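You operate a simulated robot arm through the tools that you are given. There is no shell and no other tool. Be economical: measure what you need, move in short steps, check, and stop when the job is done.

You run a simulated robot arm. Do the job below in one go: nothing can be reset, and whatever is moved stays where it is left.

TASK
Put the rag from the top of the shelf table on top of the dotted roll there.

It is judged by the outcome, as a careful person would: the job done as asked, and still so three seconds after it is handed in. It fails if anything else is knocked over, pushed out of place, dropped, spilled or broken.

THE ROBOT
A 7-joint arm with a two-finger parallel gripper, fixed in place. Base frame: the origin is at the foot of the arm, x ahead of it, y to its left, z up; the work surface is at about z = 800. Lengths are in mm, angles in degrees, forces in N, time in s.
With the tool pointing down near the work surface it reaches from about 240 to 680 mm from the base axis. Its first joint turns from -66.0 to 66.0 degrees. Payload 2.4 kg.
The tool frame sits at the grasp point between the pads (the TCP): z along the fingers, y along the line on which they close. The tips reach 30 mm beyond it. Largest opening 94 mm; finger width 28, thickness 10; the body of the gripper, 50 by 96 mm, starts 55 mm behind the TCP.
Orientation is told as [roll, pitch, yaw] about the base's x, y, z axes, in that order, counted from this pose: with the fingers straight down and closing along the base's y, the tool's x points along the base's -x, its y along +y and its z along -z.

THE INTERFACE
- The arm moves only by the tool move_arm. Its argument "commands" is a list of rows, each a list of 5 numbers: the opening, from 0 (shut) to 1 (fully open), then the shift along the tool's x, y, z in mm, then the turn about the tool's z in rad. In form: [[fingers, dx, dy, dz, twist], ...]. A call has 1 to 20 rows; each row shifts and turns the commanded pose from where the row before left it, along the tool's axes as they then stand. A row lasts 0.2 s, in which the tool goes at most 50 mm and 8.6 degrees; a call with a longer step from one row to the next is refused whole, and so is a gripper value outside its range. A pose out of reach is approached as far as the arm can. The call stops where the force on the tool passes 40 N (or 10 N more than at its start, if that is more) or the arm is blocked; 0.2 s more then pass. The fingers move at their own pace (about 153 mm/s each) and stop on an object; they squeeze with about 22 N. The grip force told is the motor's: it shows also when the fingers shut on nothing. Time passes only in rows, and 0.2 s behind the last, so rows that do not move let the fingers close. It gives the time, the measured TCP pose, the force on the tool (base axes), the opening and the grip force at its end, in the units of the frame above (readings bear some noise).
- Cameras (640 x 400 px; columns grow to the right, rows downward): "scene" is fixed at [33.7, 461.5, 1459.3]; the picture's right is [-0.83, -0.56, 0.00], its down [-0.24, 0.36, -0.90] and it looks along [0.50, -0.75, -0.43] (base axes); focal length 314 px, centre (320, 200). "wrist" rides on the gripper at [-37, 0, -58] in the tool frame; the picture's right is [0.00, -1.00, 0.00], its down [0.97, 0.00, -0.24] and it looks along [0.24, 0.00, 0.97] (tool axes); focal length 218 px, centre (320, 200).
- snapshot(camera): a new picture of that camera. It takes no simulated time.
- probe_pixels(camera, pixels): there is no depth. For up to 12 entries [column, row, z] of the newest picture of that camera ("zoom" is the newest enlarged one), the place [x, y] in the base frame at which the ray of that pixel passes the height z, good to about 2 mm. It takes no simulated time.
- inspect(camera, box): a new picture of the part [left, top, right, bottom] of that camera's present view, enlarged. It takes no simulated time.
- close_job(): hands the job in; it is judged then, once.

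Work in short steps. Measure before you move; look again where a grasp or a placing could have gone wrong, and mend it. You have 60 turns and 20 pictures in all, those below and enlarged ones among them. Open the gripper and draw the arm clear of the work before you hand the job in, unless the task says otherwise; then end with one line.

The tools are called after "Emit:" by a JSON object that holds its "fn" and its "kwargs". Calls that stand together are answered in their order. move_arm: Moves the arm, as the interface text tells. Its arguments: {"type":"object","properties":{"commands":{"type":"array","items":{"type":"array","items":{"type":"number"}}}},"required":["commands"]} The other tools are called the same way: snapshot (camera) takes a picture; probe_pixels (camera, pixels) gives the place at which the rays of pixels pass given heights; inspect (camera, box) takes an enlarged picture of a part of a camera's view; close_job () hands the job in.

At the start:

```text
clock: 0.0
tool_pos: [422.5, -145.9, 1124.4]
orientation: [0.0, 0.0, 0.0]
contact_force: [0.2, -0.2, -0.5]
grip_width: 94.2
grip_force: 0.1
```

scene: 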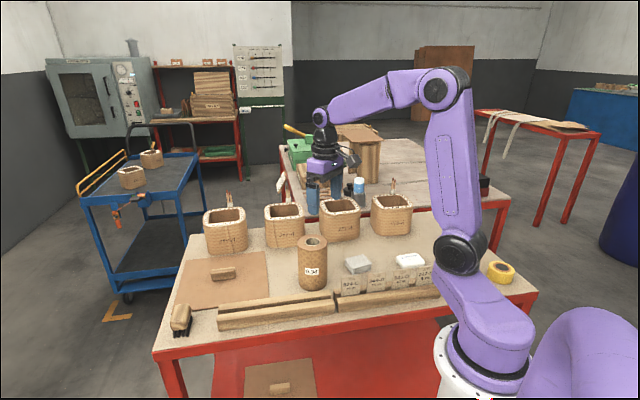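
wrist: 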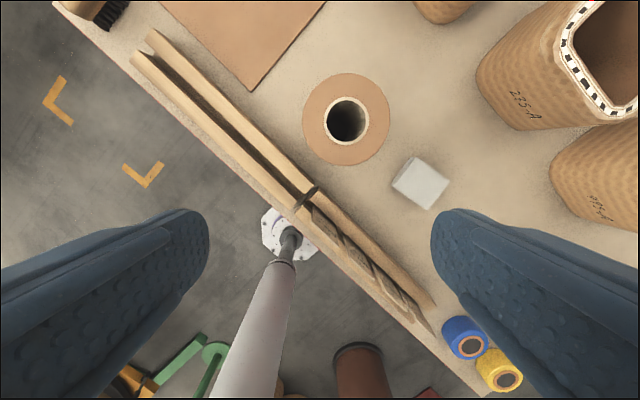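

The scene picture shows a roll at about (312,262) and two pale objects at (357,264) and (410,261). I'll enlarge that region to see which is the rag and which roll is dotted.

Emit:
{"fn": "inspect", "kwargs": {"camera": "scene", "box": [280, 210, 540, 340]}}

Emit:
{"fn": "inspect", "kwargs": {"camera": "wrist", "box": [280, 50, 480, 230]}}

```text
2.46 times, centred on (410, 275) of scene
```

zoom: 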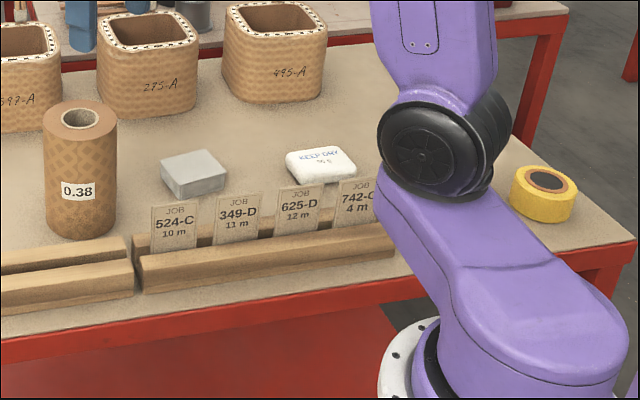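

```text
2.22 times, centred on (380, 140) of wrist
```

zoom: 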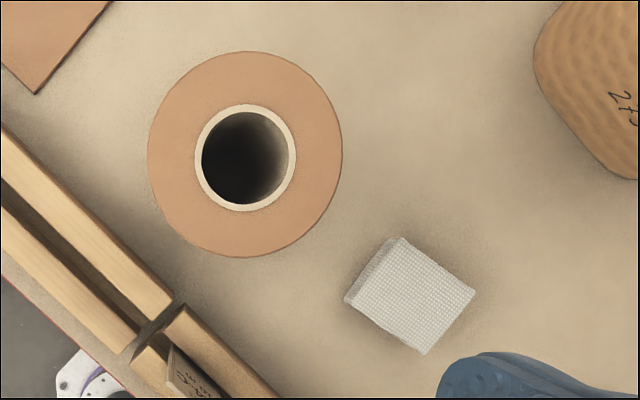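

The grey woven square at scene (359,264), wrist (421,182), looks like the rag, the white "KEEP DRY" bag is a desiccant bag, and the diamond-dotted roll "0.38" stands at wrist (346,119). I'll probe both objects in both cameras at several heights to get positions and heights.

Emit:
{"fn": "probe_pixels", "kwargs": {"camera": "wrist", "pixels": [[346, 119, 800], [346, 119, 900], [346, 119, 950], [303, 119, 920], [389, 119, 920], [391, 184, 800], [414, 157, 820], [450, 181, 820], [427, 209, 820], [400, 177, 820]]}}

Emit:
{"fn": "probe_pixels", "kwargs": {"camera": "scene", "pixels": [[312, 242, 900], [312, 242, 920], [312, 242, 940], [312, 242, 960], [312, 286, 800], [353, 275, 800], [353, 268, 820], [345, 257, 820], [362, 254, 820], [372, 264, 820], [352, 275, 800], [372, 270, 800]]}}

```text
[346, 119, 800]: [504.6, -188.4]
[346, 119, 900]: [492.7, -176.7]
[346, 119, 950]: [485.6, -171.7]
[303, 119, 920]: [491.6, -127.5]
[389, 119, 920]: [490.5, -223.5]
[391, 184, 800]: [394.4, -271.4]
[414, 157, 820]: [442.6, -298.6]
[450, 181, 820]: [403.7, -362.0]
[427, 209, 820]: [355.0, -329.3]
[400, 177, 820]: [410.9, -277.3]
```

```text
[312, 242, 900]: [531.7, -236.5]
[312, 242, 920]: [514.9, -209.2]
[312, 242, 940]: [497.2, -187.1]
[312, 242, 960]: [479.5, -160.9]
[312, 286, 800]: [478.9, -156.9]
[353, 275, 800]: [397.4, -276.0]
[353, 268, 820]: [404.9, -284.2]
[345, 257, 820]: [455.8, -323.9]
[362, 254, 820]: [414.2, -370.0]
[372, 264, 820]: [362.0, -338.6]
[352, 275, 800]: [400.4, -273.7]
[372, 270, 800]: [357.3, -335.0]
```

The two cameras agree for the roll: top at about z 950, centre near (486,-172), radius about 41. The rag is centred near (405,-322), about 60 mm square and 20–25 mm high. I move above the rag at a safe height for a closer look.

Emit:
{"fn": "move_arm", "kwargs": {"commands": [[1, 3.5, -35, 0, 0], [1, 3.5, -35, 0, 0], [1, 3.5, -35, 0, 0], [1, 3.5, -35, 0, 0], [1, 3.5, -36, 0, 0], [1, 0, 0, 26, 0], [1, 0, 0, 26, 0], [1, 0, 0, 26, 0], [1, 0, 0, 26, 0], [1, 0, 0, 0, 0]]}}

Emit:
{"fn": "snapshot", "kwargs": {"camera": "wrist"}}

```text
clock: 2.2
tool_pos: [406.5, -322.1, 1018.4]
orientation: [-0.1, -0.1, 0.1]
contact_force: [-0.3, 0.0, -0.2]
grip_width: 93.8
grip_force: 0.0
```

```text
15 pictures are left
```

wrist: 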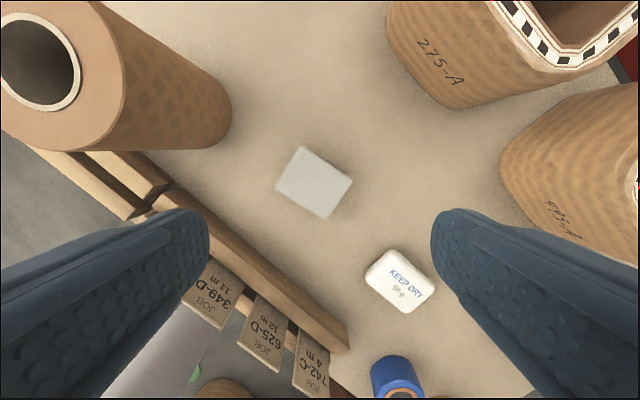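

The rag is at wrist (314,183) and the dry bag at (400,281). I enlarge the rag for its corners.

Emit:
{"fn": "inspect", "kwargs": {"camera": "wrist", "box": [234, 133, 394, 233]}}

```text
4.00 times, centred on (314, 183) of wrist
```

zoom: 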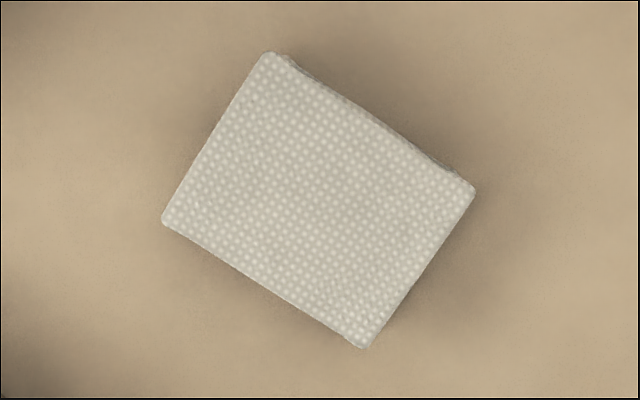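

The four top corners in the enlargement are (267,53), (474,190), (364,348), (163,219). I probe them at plausible top heights, plus the dry bag and rail edges for clearance.

Emit:
{"fn": "probe_pixels", "kwargs": {"camera": "zoom", "pixels": [[267, 53, 825], [474, 190, 825], [364, 348, 825], [163, 219, 825], [318, 203, 825], [318, 203, 815]]}}

Emit:
{"fn": "probe_pixels", "kwargs": {"camera": "wrist", "pixels": [[388, 250, 820], [366, 276, 820], [410, 313, 800], [210, 214, 820], [280, 275, 820], [349, 340, 820], [248, 290, 860], [229, 112, 800]]}}

```text
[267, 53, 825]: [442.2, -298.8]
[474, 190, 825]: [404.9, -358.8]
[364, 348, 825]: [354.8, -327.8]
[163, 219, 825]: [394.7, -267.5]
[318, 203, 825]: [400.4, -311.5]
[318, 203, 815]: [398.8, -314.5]
```

```text
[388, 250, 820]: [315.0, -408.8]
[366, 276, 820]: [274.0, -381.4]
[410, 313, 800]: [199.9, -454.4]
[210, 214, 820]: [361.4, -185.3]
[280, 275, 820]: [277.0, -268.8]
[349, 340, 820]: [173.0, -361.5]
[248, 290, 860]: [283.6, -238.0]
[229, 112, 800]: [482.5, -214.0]
```

The rag's top is about 72 × 58 mm, centred near (399,-313), with the short side along about 148° from base x and the surroundings well clear. I shift over the centre, turn the closing axis onto the short side (+57.7° base yaw, twist -1.007), and go down partway.

Emit:
{"fn": "move_arm", "kwargs": {"commands": [[1, 7.5, 9, 0, 0], [1, 0, 0, 0, -0.1439], [1, 0, 0, 0, -0.1439], [1, 0, 0, 0, -0.1439], [1, 0, 0, 0, -0.1439], [1, 0, 0, 0, -0.1439], [1, 0, 0, 0, -0.1439], [1, 0, 0, 0, -0.1436], [1, 0, 0, 30, 0], [1, 0, 0, 30, 0], [1, 0, 0, 30, 0], [1, 0, 0, 28, 0], [1, 0, 0, 0, 0]]}}

Emit:
{"fn": "snapshot", "kwargs": {"camera": "wrist"}}

```text
clock: 5.0
tool_pos: [398.1, -312.3, 902.2]
orientation: [-0.2, -0.1, 57.5]
contact_force: [-0.1, 0.6, -0.3]
grip_width: 93.8
grip_force: 0.1
```

```text
13 pictures are left
```

wrist: 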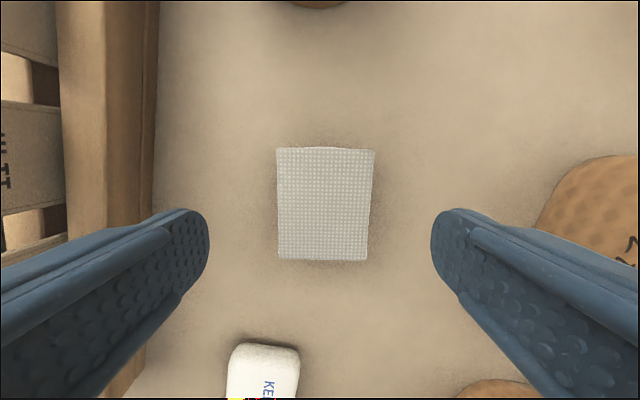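

The rag is square between the fingers, corners (277,149), (374,150), (367,260), (279,259). I probe these at the top height to confirm the centre.

Emit:
{"fn": "probe_pixels", "kwargs": {"camera": "wrist", "pixels": [[277, 149, 825], [374, 150, 825], [367, 260, 825], [279, 259, 825], [323, 204, 825], [236, 345, 820]]}}

```text
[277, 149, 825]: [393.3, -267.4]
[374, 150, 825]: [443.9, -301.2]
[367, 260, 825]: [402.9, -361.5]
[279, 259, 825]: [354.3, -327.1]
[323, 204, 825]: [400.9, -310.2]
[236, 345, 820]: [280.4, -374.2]
```

Centre is (398.6,-314.3), within 2 mm of the tool. I go down to TCP z ≈ 837 (tips about 7 mm above the table) and close.

Emit:
{"fn": "move_arm", "kwargs": {"commands": [[1, 0, 0, 25, 0], [1, 1.5, 0, 25, 0], [1, 0, 0, 15, 0], [1, 0, 0, 0, 0], [1, 0, 0, 0, 0], [0.4, 0, 0, 0, 0], [0.4, 0, 0, 0, 0], [0.4, 0, 0, 0, 0], [0.4, 0, 0, 0, 0]]}}

Emit:
{"fn": "snapshot", "kwargs": {"camera": "wrist"}}

```text
clock: 7.0
tool_pos: [396.7, -314.5, 838.7]
orientation: [-0.1, -0.1, 57.6]
contact_force: [-0.3, -0.1, 0.5]
grip_width: 58.9
grip_force: 22.4
```

```text
12 pictures are left
```

wrist: 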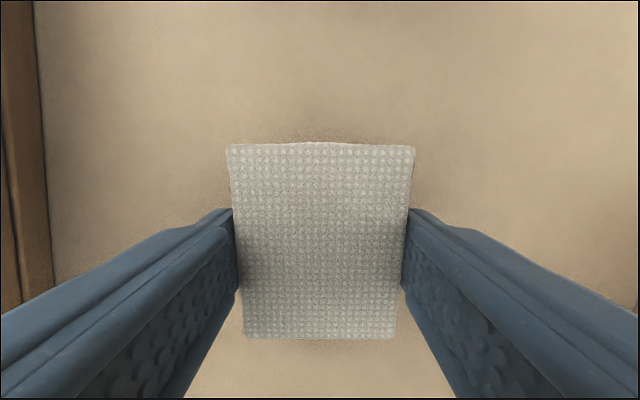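

The grip holds at 58.9 mm with 22 N on the rag. I lift straight up about 185 mm, clear of the roll top.

Emit:
{"fn": "move_arm", "kwargs": {"commands": [[0.4, 0, 0, -10, 0], [0.4, 0, 0, -20, 0], [0.4, 0, 0, -25, 0], [0.4, 0, 0, -30, 0], [0.4, 0, 0, -30, 0], [0.4, 0, 0, -30, 0], [0.4, 0, 0, -25, 0], [0.4, 0, 0, -15, 0], [0.4, 0, 0, 0, 0]]}}

Emit:
{"fn": "inspect", "kwargs": {"camera": "scene", "box": [240, 170, 440, 300]}}

Emit:
{"fn": "inspect", "kwargs": {"camera": "wrist", "box": [0, 0, 640, 400]}}

```text
clock: 9.0
tool_pos: [397.3, -315.0, 1021.8]
orientation: [0.0, 0.0, 57.6]
contact_force: [-0.7, 0.1, -0.4]
grip_width: 37.5
grip_force: 0.0
```

```text
3.08 times, centred on (340, 235) of scene
```

zoom: 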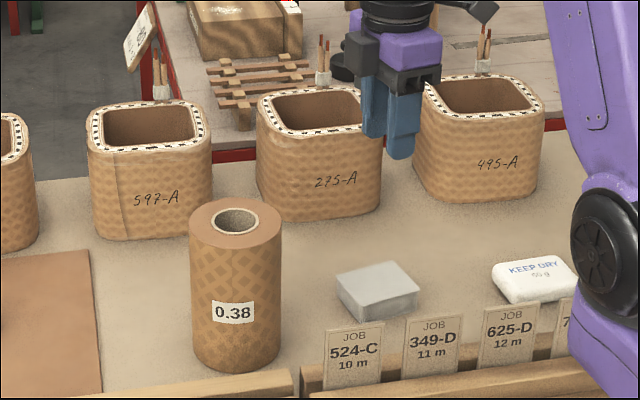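

```text
1.00 times, centred on (320, 200) of wrist
```

zoom: 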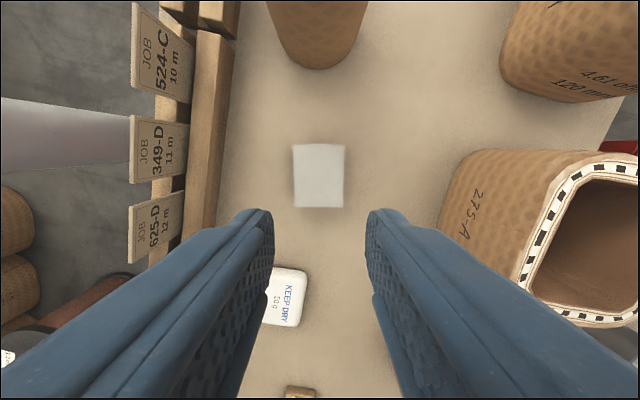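

The rag slipped out of the fingers and is still on the table at wrist (319,176), seemingly unmoved; the fingers closed to 37.5 mm. I check its position to grip lower and shut the fingers fully.

Emit:
{"fn": "probe_pixels", "kwargs": {"camera": "wrist", "pixels": [[293, 145, 825], [344, 145, 825], [343, 208, 825], [296, 207, 825]]}}

Emit:
{"fn": "move_arm", "kwargs": {"commands": [[1, 0, 0, 0, 0], [1, 0, 0, 0, 0], [1, 0, 0, 35, 0], [1, 0, 0, 35, 0], [1, 0, 0, 35, 0], [1, 0, 0, 35, 0], [1, 0, 0, 20, 0], [1, 0, 0, 0, 0]]}}

```text
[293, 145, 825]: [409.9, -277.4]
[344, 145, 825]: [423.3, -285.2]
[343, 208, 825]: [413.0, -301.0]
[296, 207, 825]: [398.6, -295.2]
```

```text
clock: 10.8
tool_pos: [396.6, -314.7, 861.5]
orientation: [-0.1, 0.1, 57.6]
contact_force: [0.5, -0.2, -0.8]
grip_width: 94.1
grip_force: 0.1
```

That probe used the older wrist picture's pose, so I ignore it. I take a new wrist picture from here before going lower.

Emit:
{"fn": "snapshot", "kwargs": {"camera": "wrist"}}

```text
9 pictures are left
```

wrist: 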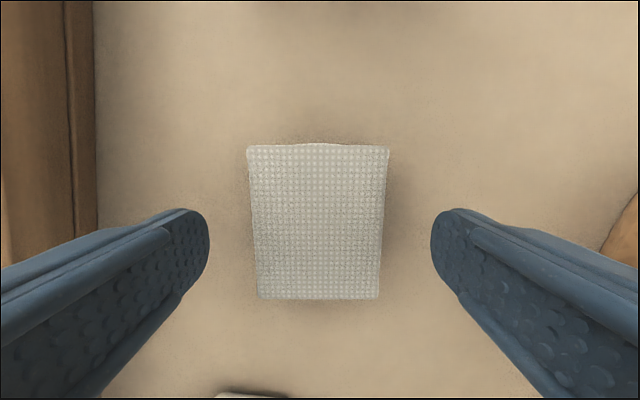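

The rag still sits square between the open fingers: corners (247,146), (390,147), (379,299), (258,298). I check its centre against the TCP.

Emit:
{"fn": "probe_pixels", "kwargs": {"camera": "wrist", "pixels": [[247, 146, 825], [390, 147, 825], [379, 299, 825], [258, 298, 825]]}}

```text
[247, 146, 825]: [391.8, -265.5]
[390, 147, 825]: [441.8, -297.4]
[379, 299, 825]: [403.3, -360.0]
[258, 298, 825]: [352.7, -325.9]
```

The centre (397.4,-312.2) is under the tool. I go down to TCP z ≈ 833 (tips about 3 mm above the table), command fully shut, wait, and lift only a little and slowly to test.

Emit:
{"fn": "move_arm", "kwargs": {"commands": [[1, -1.5, 0, 15, 0], [1, 0, 0, 10, 0], [1, 0, 0, 4, 0], [1, 0, 0, 0, 0], [0, 0, 0, 0, 0], [0, 0, 0, 0, 0], [0, 0, 0, 0, 0], [0, 0, 0, 0, 0], [0, 0, 0, 0, 0]]}}

Emit:
{"fn": "move_arm", "kwargs": {"commands": [[0, 0, 0, -3, 0], [0, 0, 0, -4, 0], [0, 0, 0, -4, 0], [0, 0, 0, -4, 0], [0, 0, 0, -5, 0], [0, 0, 0, 0, 0]]}}

```text
clock: 12.8
tool_pos: [399.1, -312.3, 833.0]
orientation: [0.1, 0.0, 57.6]
contact_force: [-0.3, 0.2, -0.3]
grip_width: 58.8
grip_force: 22.0
```

```text
clock: 14.2
tool_pos: [399.9, -314.2, 853.2]
orientation: [0.1, -0.1, 57.7]
contact_force: [-0.1, -0.1, 0.1]
grip_width: 59.0
grip_force: 22.0
```

The grip width stayed at 59 mm after 20 mm of lift, but no weight shows, so I look whether the rag has come up with the fingers.

Emit:
{"fn": "inspect", "kwargs": {"camera": "scene", "box": [300, 210, 440, 300]}}

```text
4.44 times, centred on (370, 255) of scene
```

zoom: 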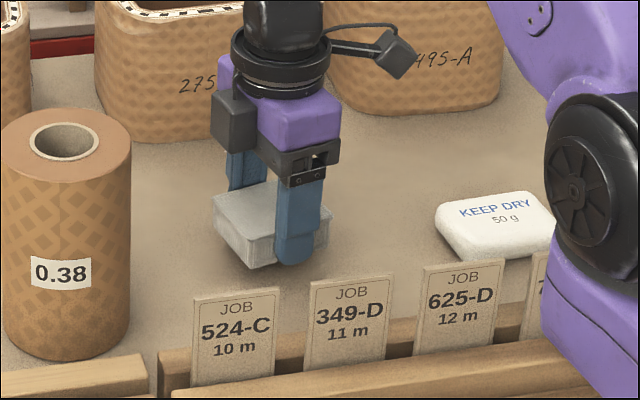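

The rag is held, with the fingertips at its bottom edge. I keep lifting gently at 10 mm per row with the fingers commanded shut.

Emit:
{"fn": "move_arm", "kwargs": {"commands": [[0, 0, 0, -5, 0], [0, 0, 0, -8, 0], [0, 0, 0, -10, 0], [0, 0, 0, -10, 0], [0, 0, 0, -10, 0], [0, 0, 0, -10, 0], [0, 0, 0, -10, 0], [0, 0, 0, -10, 0], [0, 0, 0, -10, 0], [0, 0, 0, -10, 0], [0, 0, 0, -10, 0], [0, 0, 0, -10, 0], [0, 0, 0, -10, 0], [0, 0, 0, -10, 0], [0, 0, 0, -10, 0], [0, 0, 0, -10, 0], [0, 0, 0, -6, 0], [0, 0, 0, 0, 0]]}}

Emit:
{"fn": "snapshot", "kwargs": {"camera": "wrist"}}

```text
clock: 18.0
tool_pos: [398.7, -315.0, 1011.3]
orientation: [-0.1, 0.1, 57.6]
contact_force: [0.2, -0.2, -0.3]
grip_width: 58.8
grip_force: 21.6
```

```text
7 pictures are left
```

wrist: 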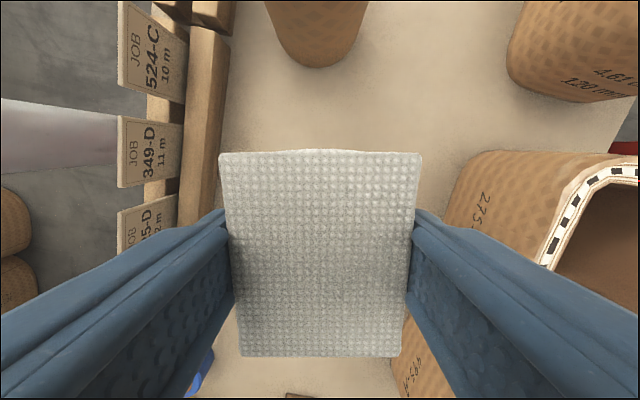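

The rag is held firmly, its underside about z 978, above the roll top (≈950). I move level to the roll's axis at (486,-172), mostly along tool -x.

Emit:
{"fn": "move_arm", "kwargs": {"commands": [[0, -6, 0, 0, 0], [0, -12, 0.2, 0, 0], [0, -14, 0.2, 0, 0], [0, -14, 0.1, 0, 0], [0, -14, 0.1, 0, 0], [0, -14, 0.1, 0, 0], [0, -14, 0.1, 0, 0], [0, -14, 0.1, 0, 0], [0, -14, 0.1, 0, 0], [0, -14, 0.1, 0, 0], [0, -14, 0.1, 0, 0], [0, -14, 0.1, 0, 0], [0, -9.3, 0.1, 0, 0], [0, 0, 0, 0, 0], [0, 0, 0, 0, 0]]}}

Emit:
{"fn": "inspect", "kwargs": {"camera": "scene", "box": [250, 190, 370, 290]}}

Emit:
{"fn": "snapshot", "kwargs": {"camera": "wrist"}}

```text
clock: 21.2
tool_pos: [486.6, -172.2, 1013.1]
orientation: [-0.1, 0.0, 57.6]
contact_force: [-0.7, -0.2, -0.2]
grip_width: 59.0
grip_force: 21.7
```

```text
4.00 times, centred on (310, 240) of scene
```

zoom: 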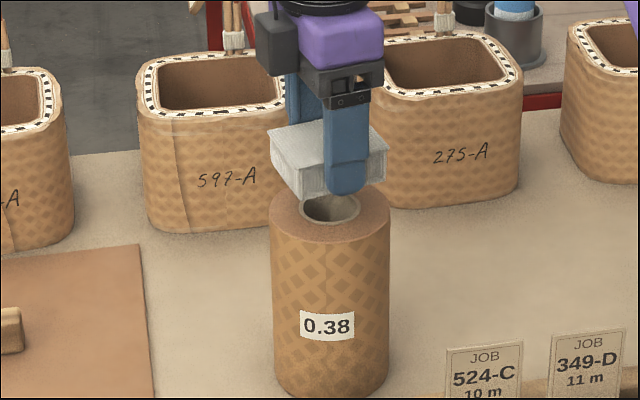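

```text
5 pictures are left
```

wrist: 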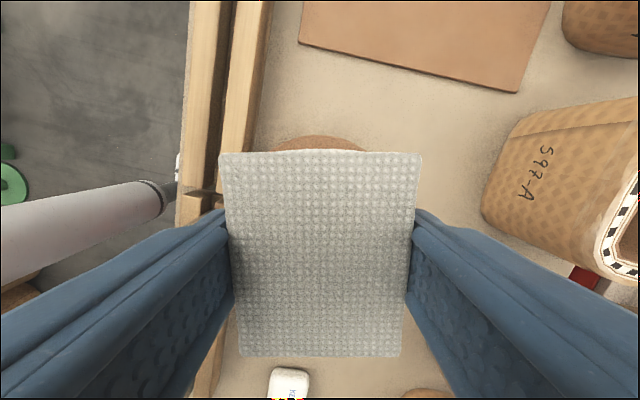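

The rag hangs over the roll, which peeks out symmetrically at wrist (320,136). I probe that far edge and the rag's far edge to check centring along the tool's x.

Emit:
{"fn": "probe_pixels", "kwargs": {"camera": "wrist", "pixels": [[320, 136, 951], [320, 136, 945], [320, 151, 1004], [320, 356, 1004], [276, 148, 951], [364, 148, 951]]}}

Emit:
{"fn": "probe_pixels", "kwargs": {"camera": "zoom", "pixels": [[270, 212, 951], [391, 212, 951], [330, 208, 951], [330, 245, 951]]}}

```text
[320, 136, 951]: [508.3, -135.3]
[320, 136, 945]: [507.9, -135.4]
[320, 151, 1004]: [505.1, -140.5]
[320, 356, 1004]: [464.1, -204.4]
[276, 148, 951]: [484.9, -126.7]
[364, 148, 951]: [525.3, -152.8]
```

```text
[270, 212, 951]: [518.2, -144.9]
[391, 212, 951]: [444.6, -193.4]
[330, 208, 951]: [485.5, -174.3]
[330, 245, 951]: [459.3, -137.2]
```

Roll centre ≈ (485,-171), rag centre ≈ (484.6,-172.5): well centred. I lower 25 mm, which should leave a few mm above the roll top.

Emit:
{"fn": "move_arm", "kwargs": {"commands": [[0, 0, 0, 6, 0], [0, 0, 0, 8, 0], [0, 0, 0, 7, 0], [0, 0, 0, 4, 0], [0, 0, 0, 0, 0]]}}

Emit:
{"fn": "inspect", "kwargs": {"camera": "scene", "box": [280, 210, 350, 260]}}

```text
clock: 22.4
tool_pos: [487.3, -171.4, 986.7]
orientation: [-0.1, 0.0, 57.7]
contact_force: [-0.6, -0.9, 0.4]
grip_width: 59.0
grip_force: 21.9
```

```text
8.00 times, centred on (315, 235) of scene
```

zoom: 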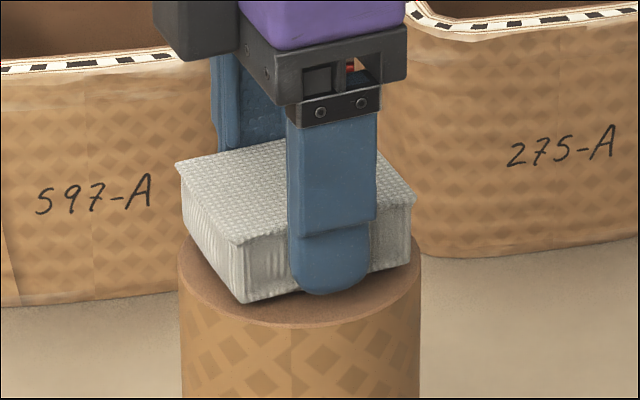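

The rag's bottom is only a few mm above the roll top. I lower in 1 mm steps and watch the force.

Emit:
{"fn": "move_arm", "kwargs": {"commands": [[0, 0, 0, 1, 0], [0, 0, 0, 1, 0], [0, 0, 0, 0, 0]]}}

```text
clock: 23.2
tool_pos: [486.0, -171.7, 985.3]
orientation: [0.0, 0.0, 57.6]
contact_force: [1.0, 0.1, -0.1]
grip_width: 58.9
grip_force: 22.0
```

No contact yet; one more millimetre, then another.

Emit:
{"fn": "move_arm", "kwargs": {"commands": [[0, 0, 0, 1, 0], [0, 0, 0, 0, 0]]}}

Emit:
{"fn": "move_arm", "kwargs": {"commands": [[0, 0, 0, 1, 0], [0, 0, 0, 0, 0]]}}

```text
clock: 23.8
tool_pos: [487.3, -171.3, 984.2]
orientation: [-0.1, 0.0, 57.6]
contact_force: [1.1, -0.4, -1.4]
grip_width: 58.9
grip_force: 22.3
```

```text
clock: 24.4
tool_pos: [485.9, -171.1, 981.8]
orientation: [0.0, -0.2, 57.6]
contact_force: [0.4, 0.0, 0.9]
grip_width: 58.8
grip_force: 22.2
```

Still no clear contact; I look closely at the gap.

Emit:
{"fn": "inspect", "kwargs": {"camera": "scene", "box": [290, 222, 346, 257]}}

```text
11.43 times, centred on (318, 240) of scene
```

zoom: 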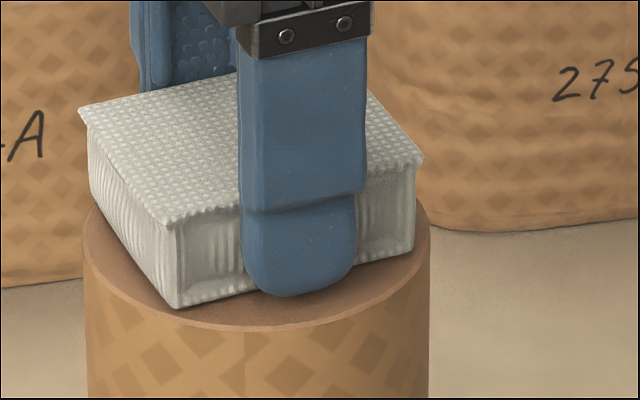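

The gap is about a millimetre or two. I lower one more millimetre, open a little so the rag settles, and check the readings.

Emit:
{"fn": "move_arm", "kwargs": {"commands": [[0, 0, 0, 1, 0], [0, 0, 0, 0, 0]]}}

Emit:
{"fn": "move_arm", "kwargs": {"commands": [[0.64, 0, 0, 0, 0], [0.68, 0, 0, 0, 0], [0.75, 0, 0, 0, 0], [0.75, 0, 0, 0, 0]]}}

Emit:
{"fn": "snapshot", "kwargs": {"camera": "wrist"}}

```text
clock: 25.0
tool_pos: [485.6, -171.7, 982.3]
orientation: [0.0, 0.0, 57.6]
contact_force: [-0.4, -0.2, 6.2]
grip_width: 58.8
grip_force: 22.5
```

```text
clock: 26.0
tool_pos: [486.4, -171.6, 983.4]
orientation: [0.0, 0.0, 57.6]
contact_force: [0.1, -0.3, 0.4]
grip_width: 70.6
grip_force: 0.0
```

```text
2 pictures are left
```

wrist: 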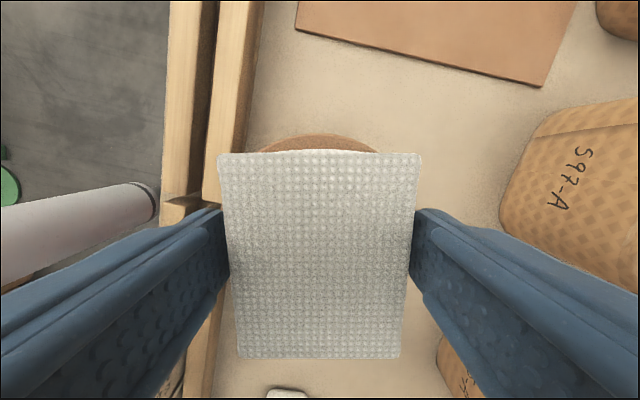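

Contact showed (6 N), then the rag was released and sits on the roll with the fingers clear on both sides. I open fully and rise straight up slowly, then higher.

Emit:
{"fn": "move_arm", "kwargs": {"commands": [[0.9, 0, 0, 0, 0], [1, 0, 0, 0, 0], [1, 0, 0, -5, 0], [1, 0, 0, -10, 0], [1, 0, 0, -20, 0], [1, 0, 0, -30, 0], [1, 0, 0, -30, 0], [1, 0, 0, -30, 0], [1, 0, 0, -20, 0], [1, 0, 0, 0, 0], [1, 0, 0, 0, 0]]}}

Emit:
{"fn": "snapshot", "kwargs": {"camera": "scene"}}

```text
clock: 28.4
tool_pos: [486.5, -173.1, 1126.6]
orientation: [0.0, 0.1, 57.6]
contact_force: [-0.8, 0.2, 0.0]
grip_width: 93.8
grip_force: 0.0
```

```text
1 pictures are left
```

scene: 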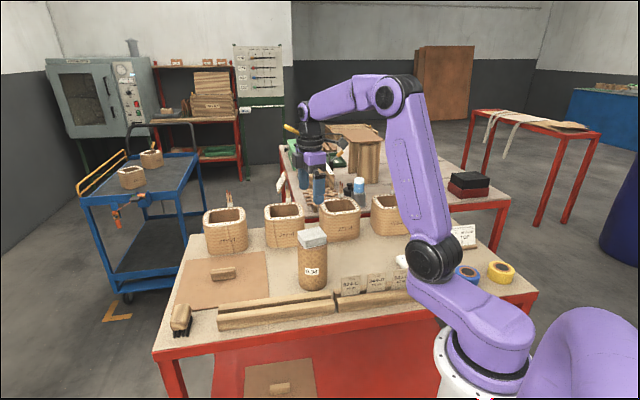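

The rag rests flat and centred on the roll at scene (312,238), the other items look undisturbed, and the arm is clear with the gripper open. I hand the job in.

Emit:
{"fn": "close_job", "kwargs": {}}

```text
The job is handed in.
```

The rag is now resting centred on top of the dotted roll. My first lift slipped and left it on the table, so I gripped it lower and lifted again. Nothing else looked moved in the last picture, and the arm is clear with the gripper open.
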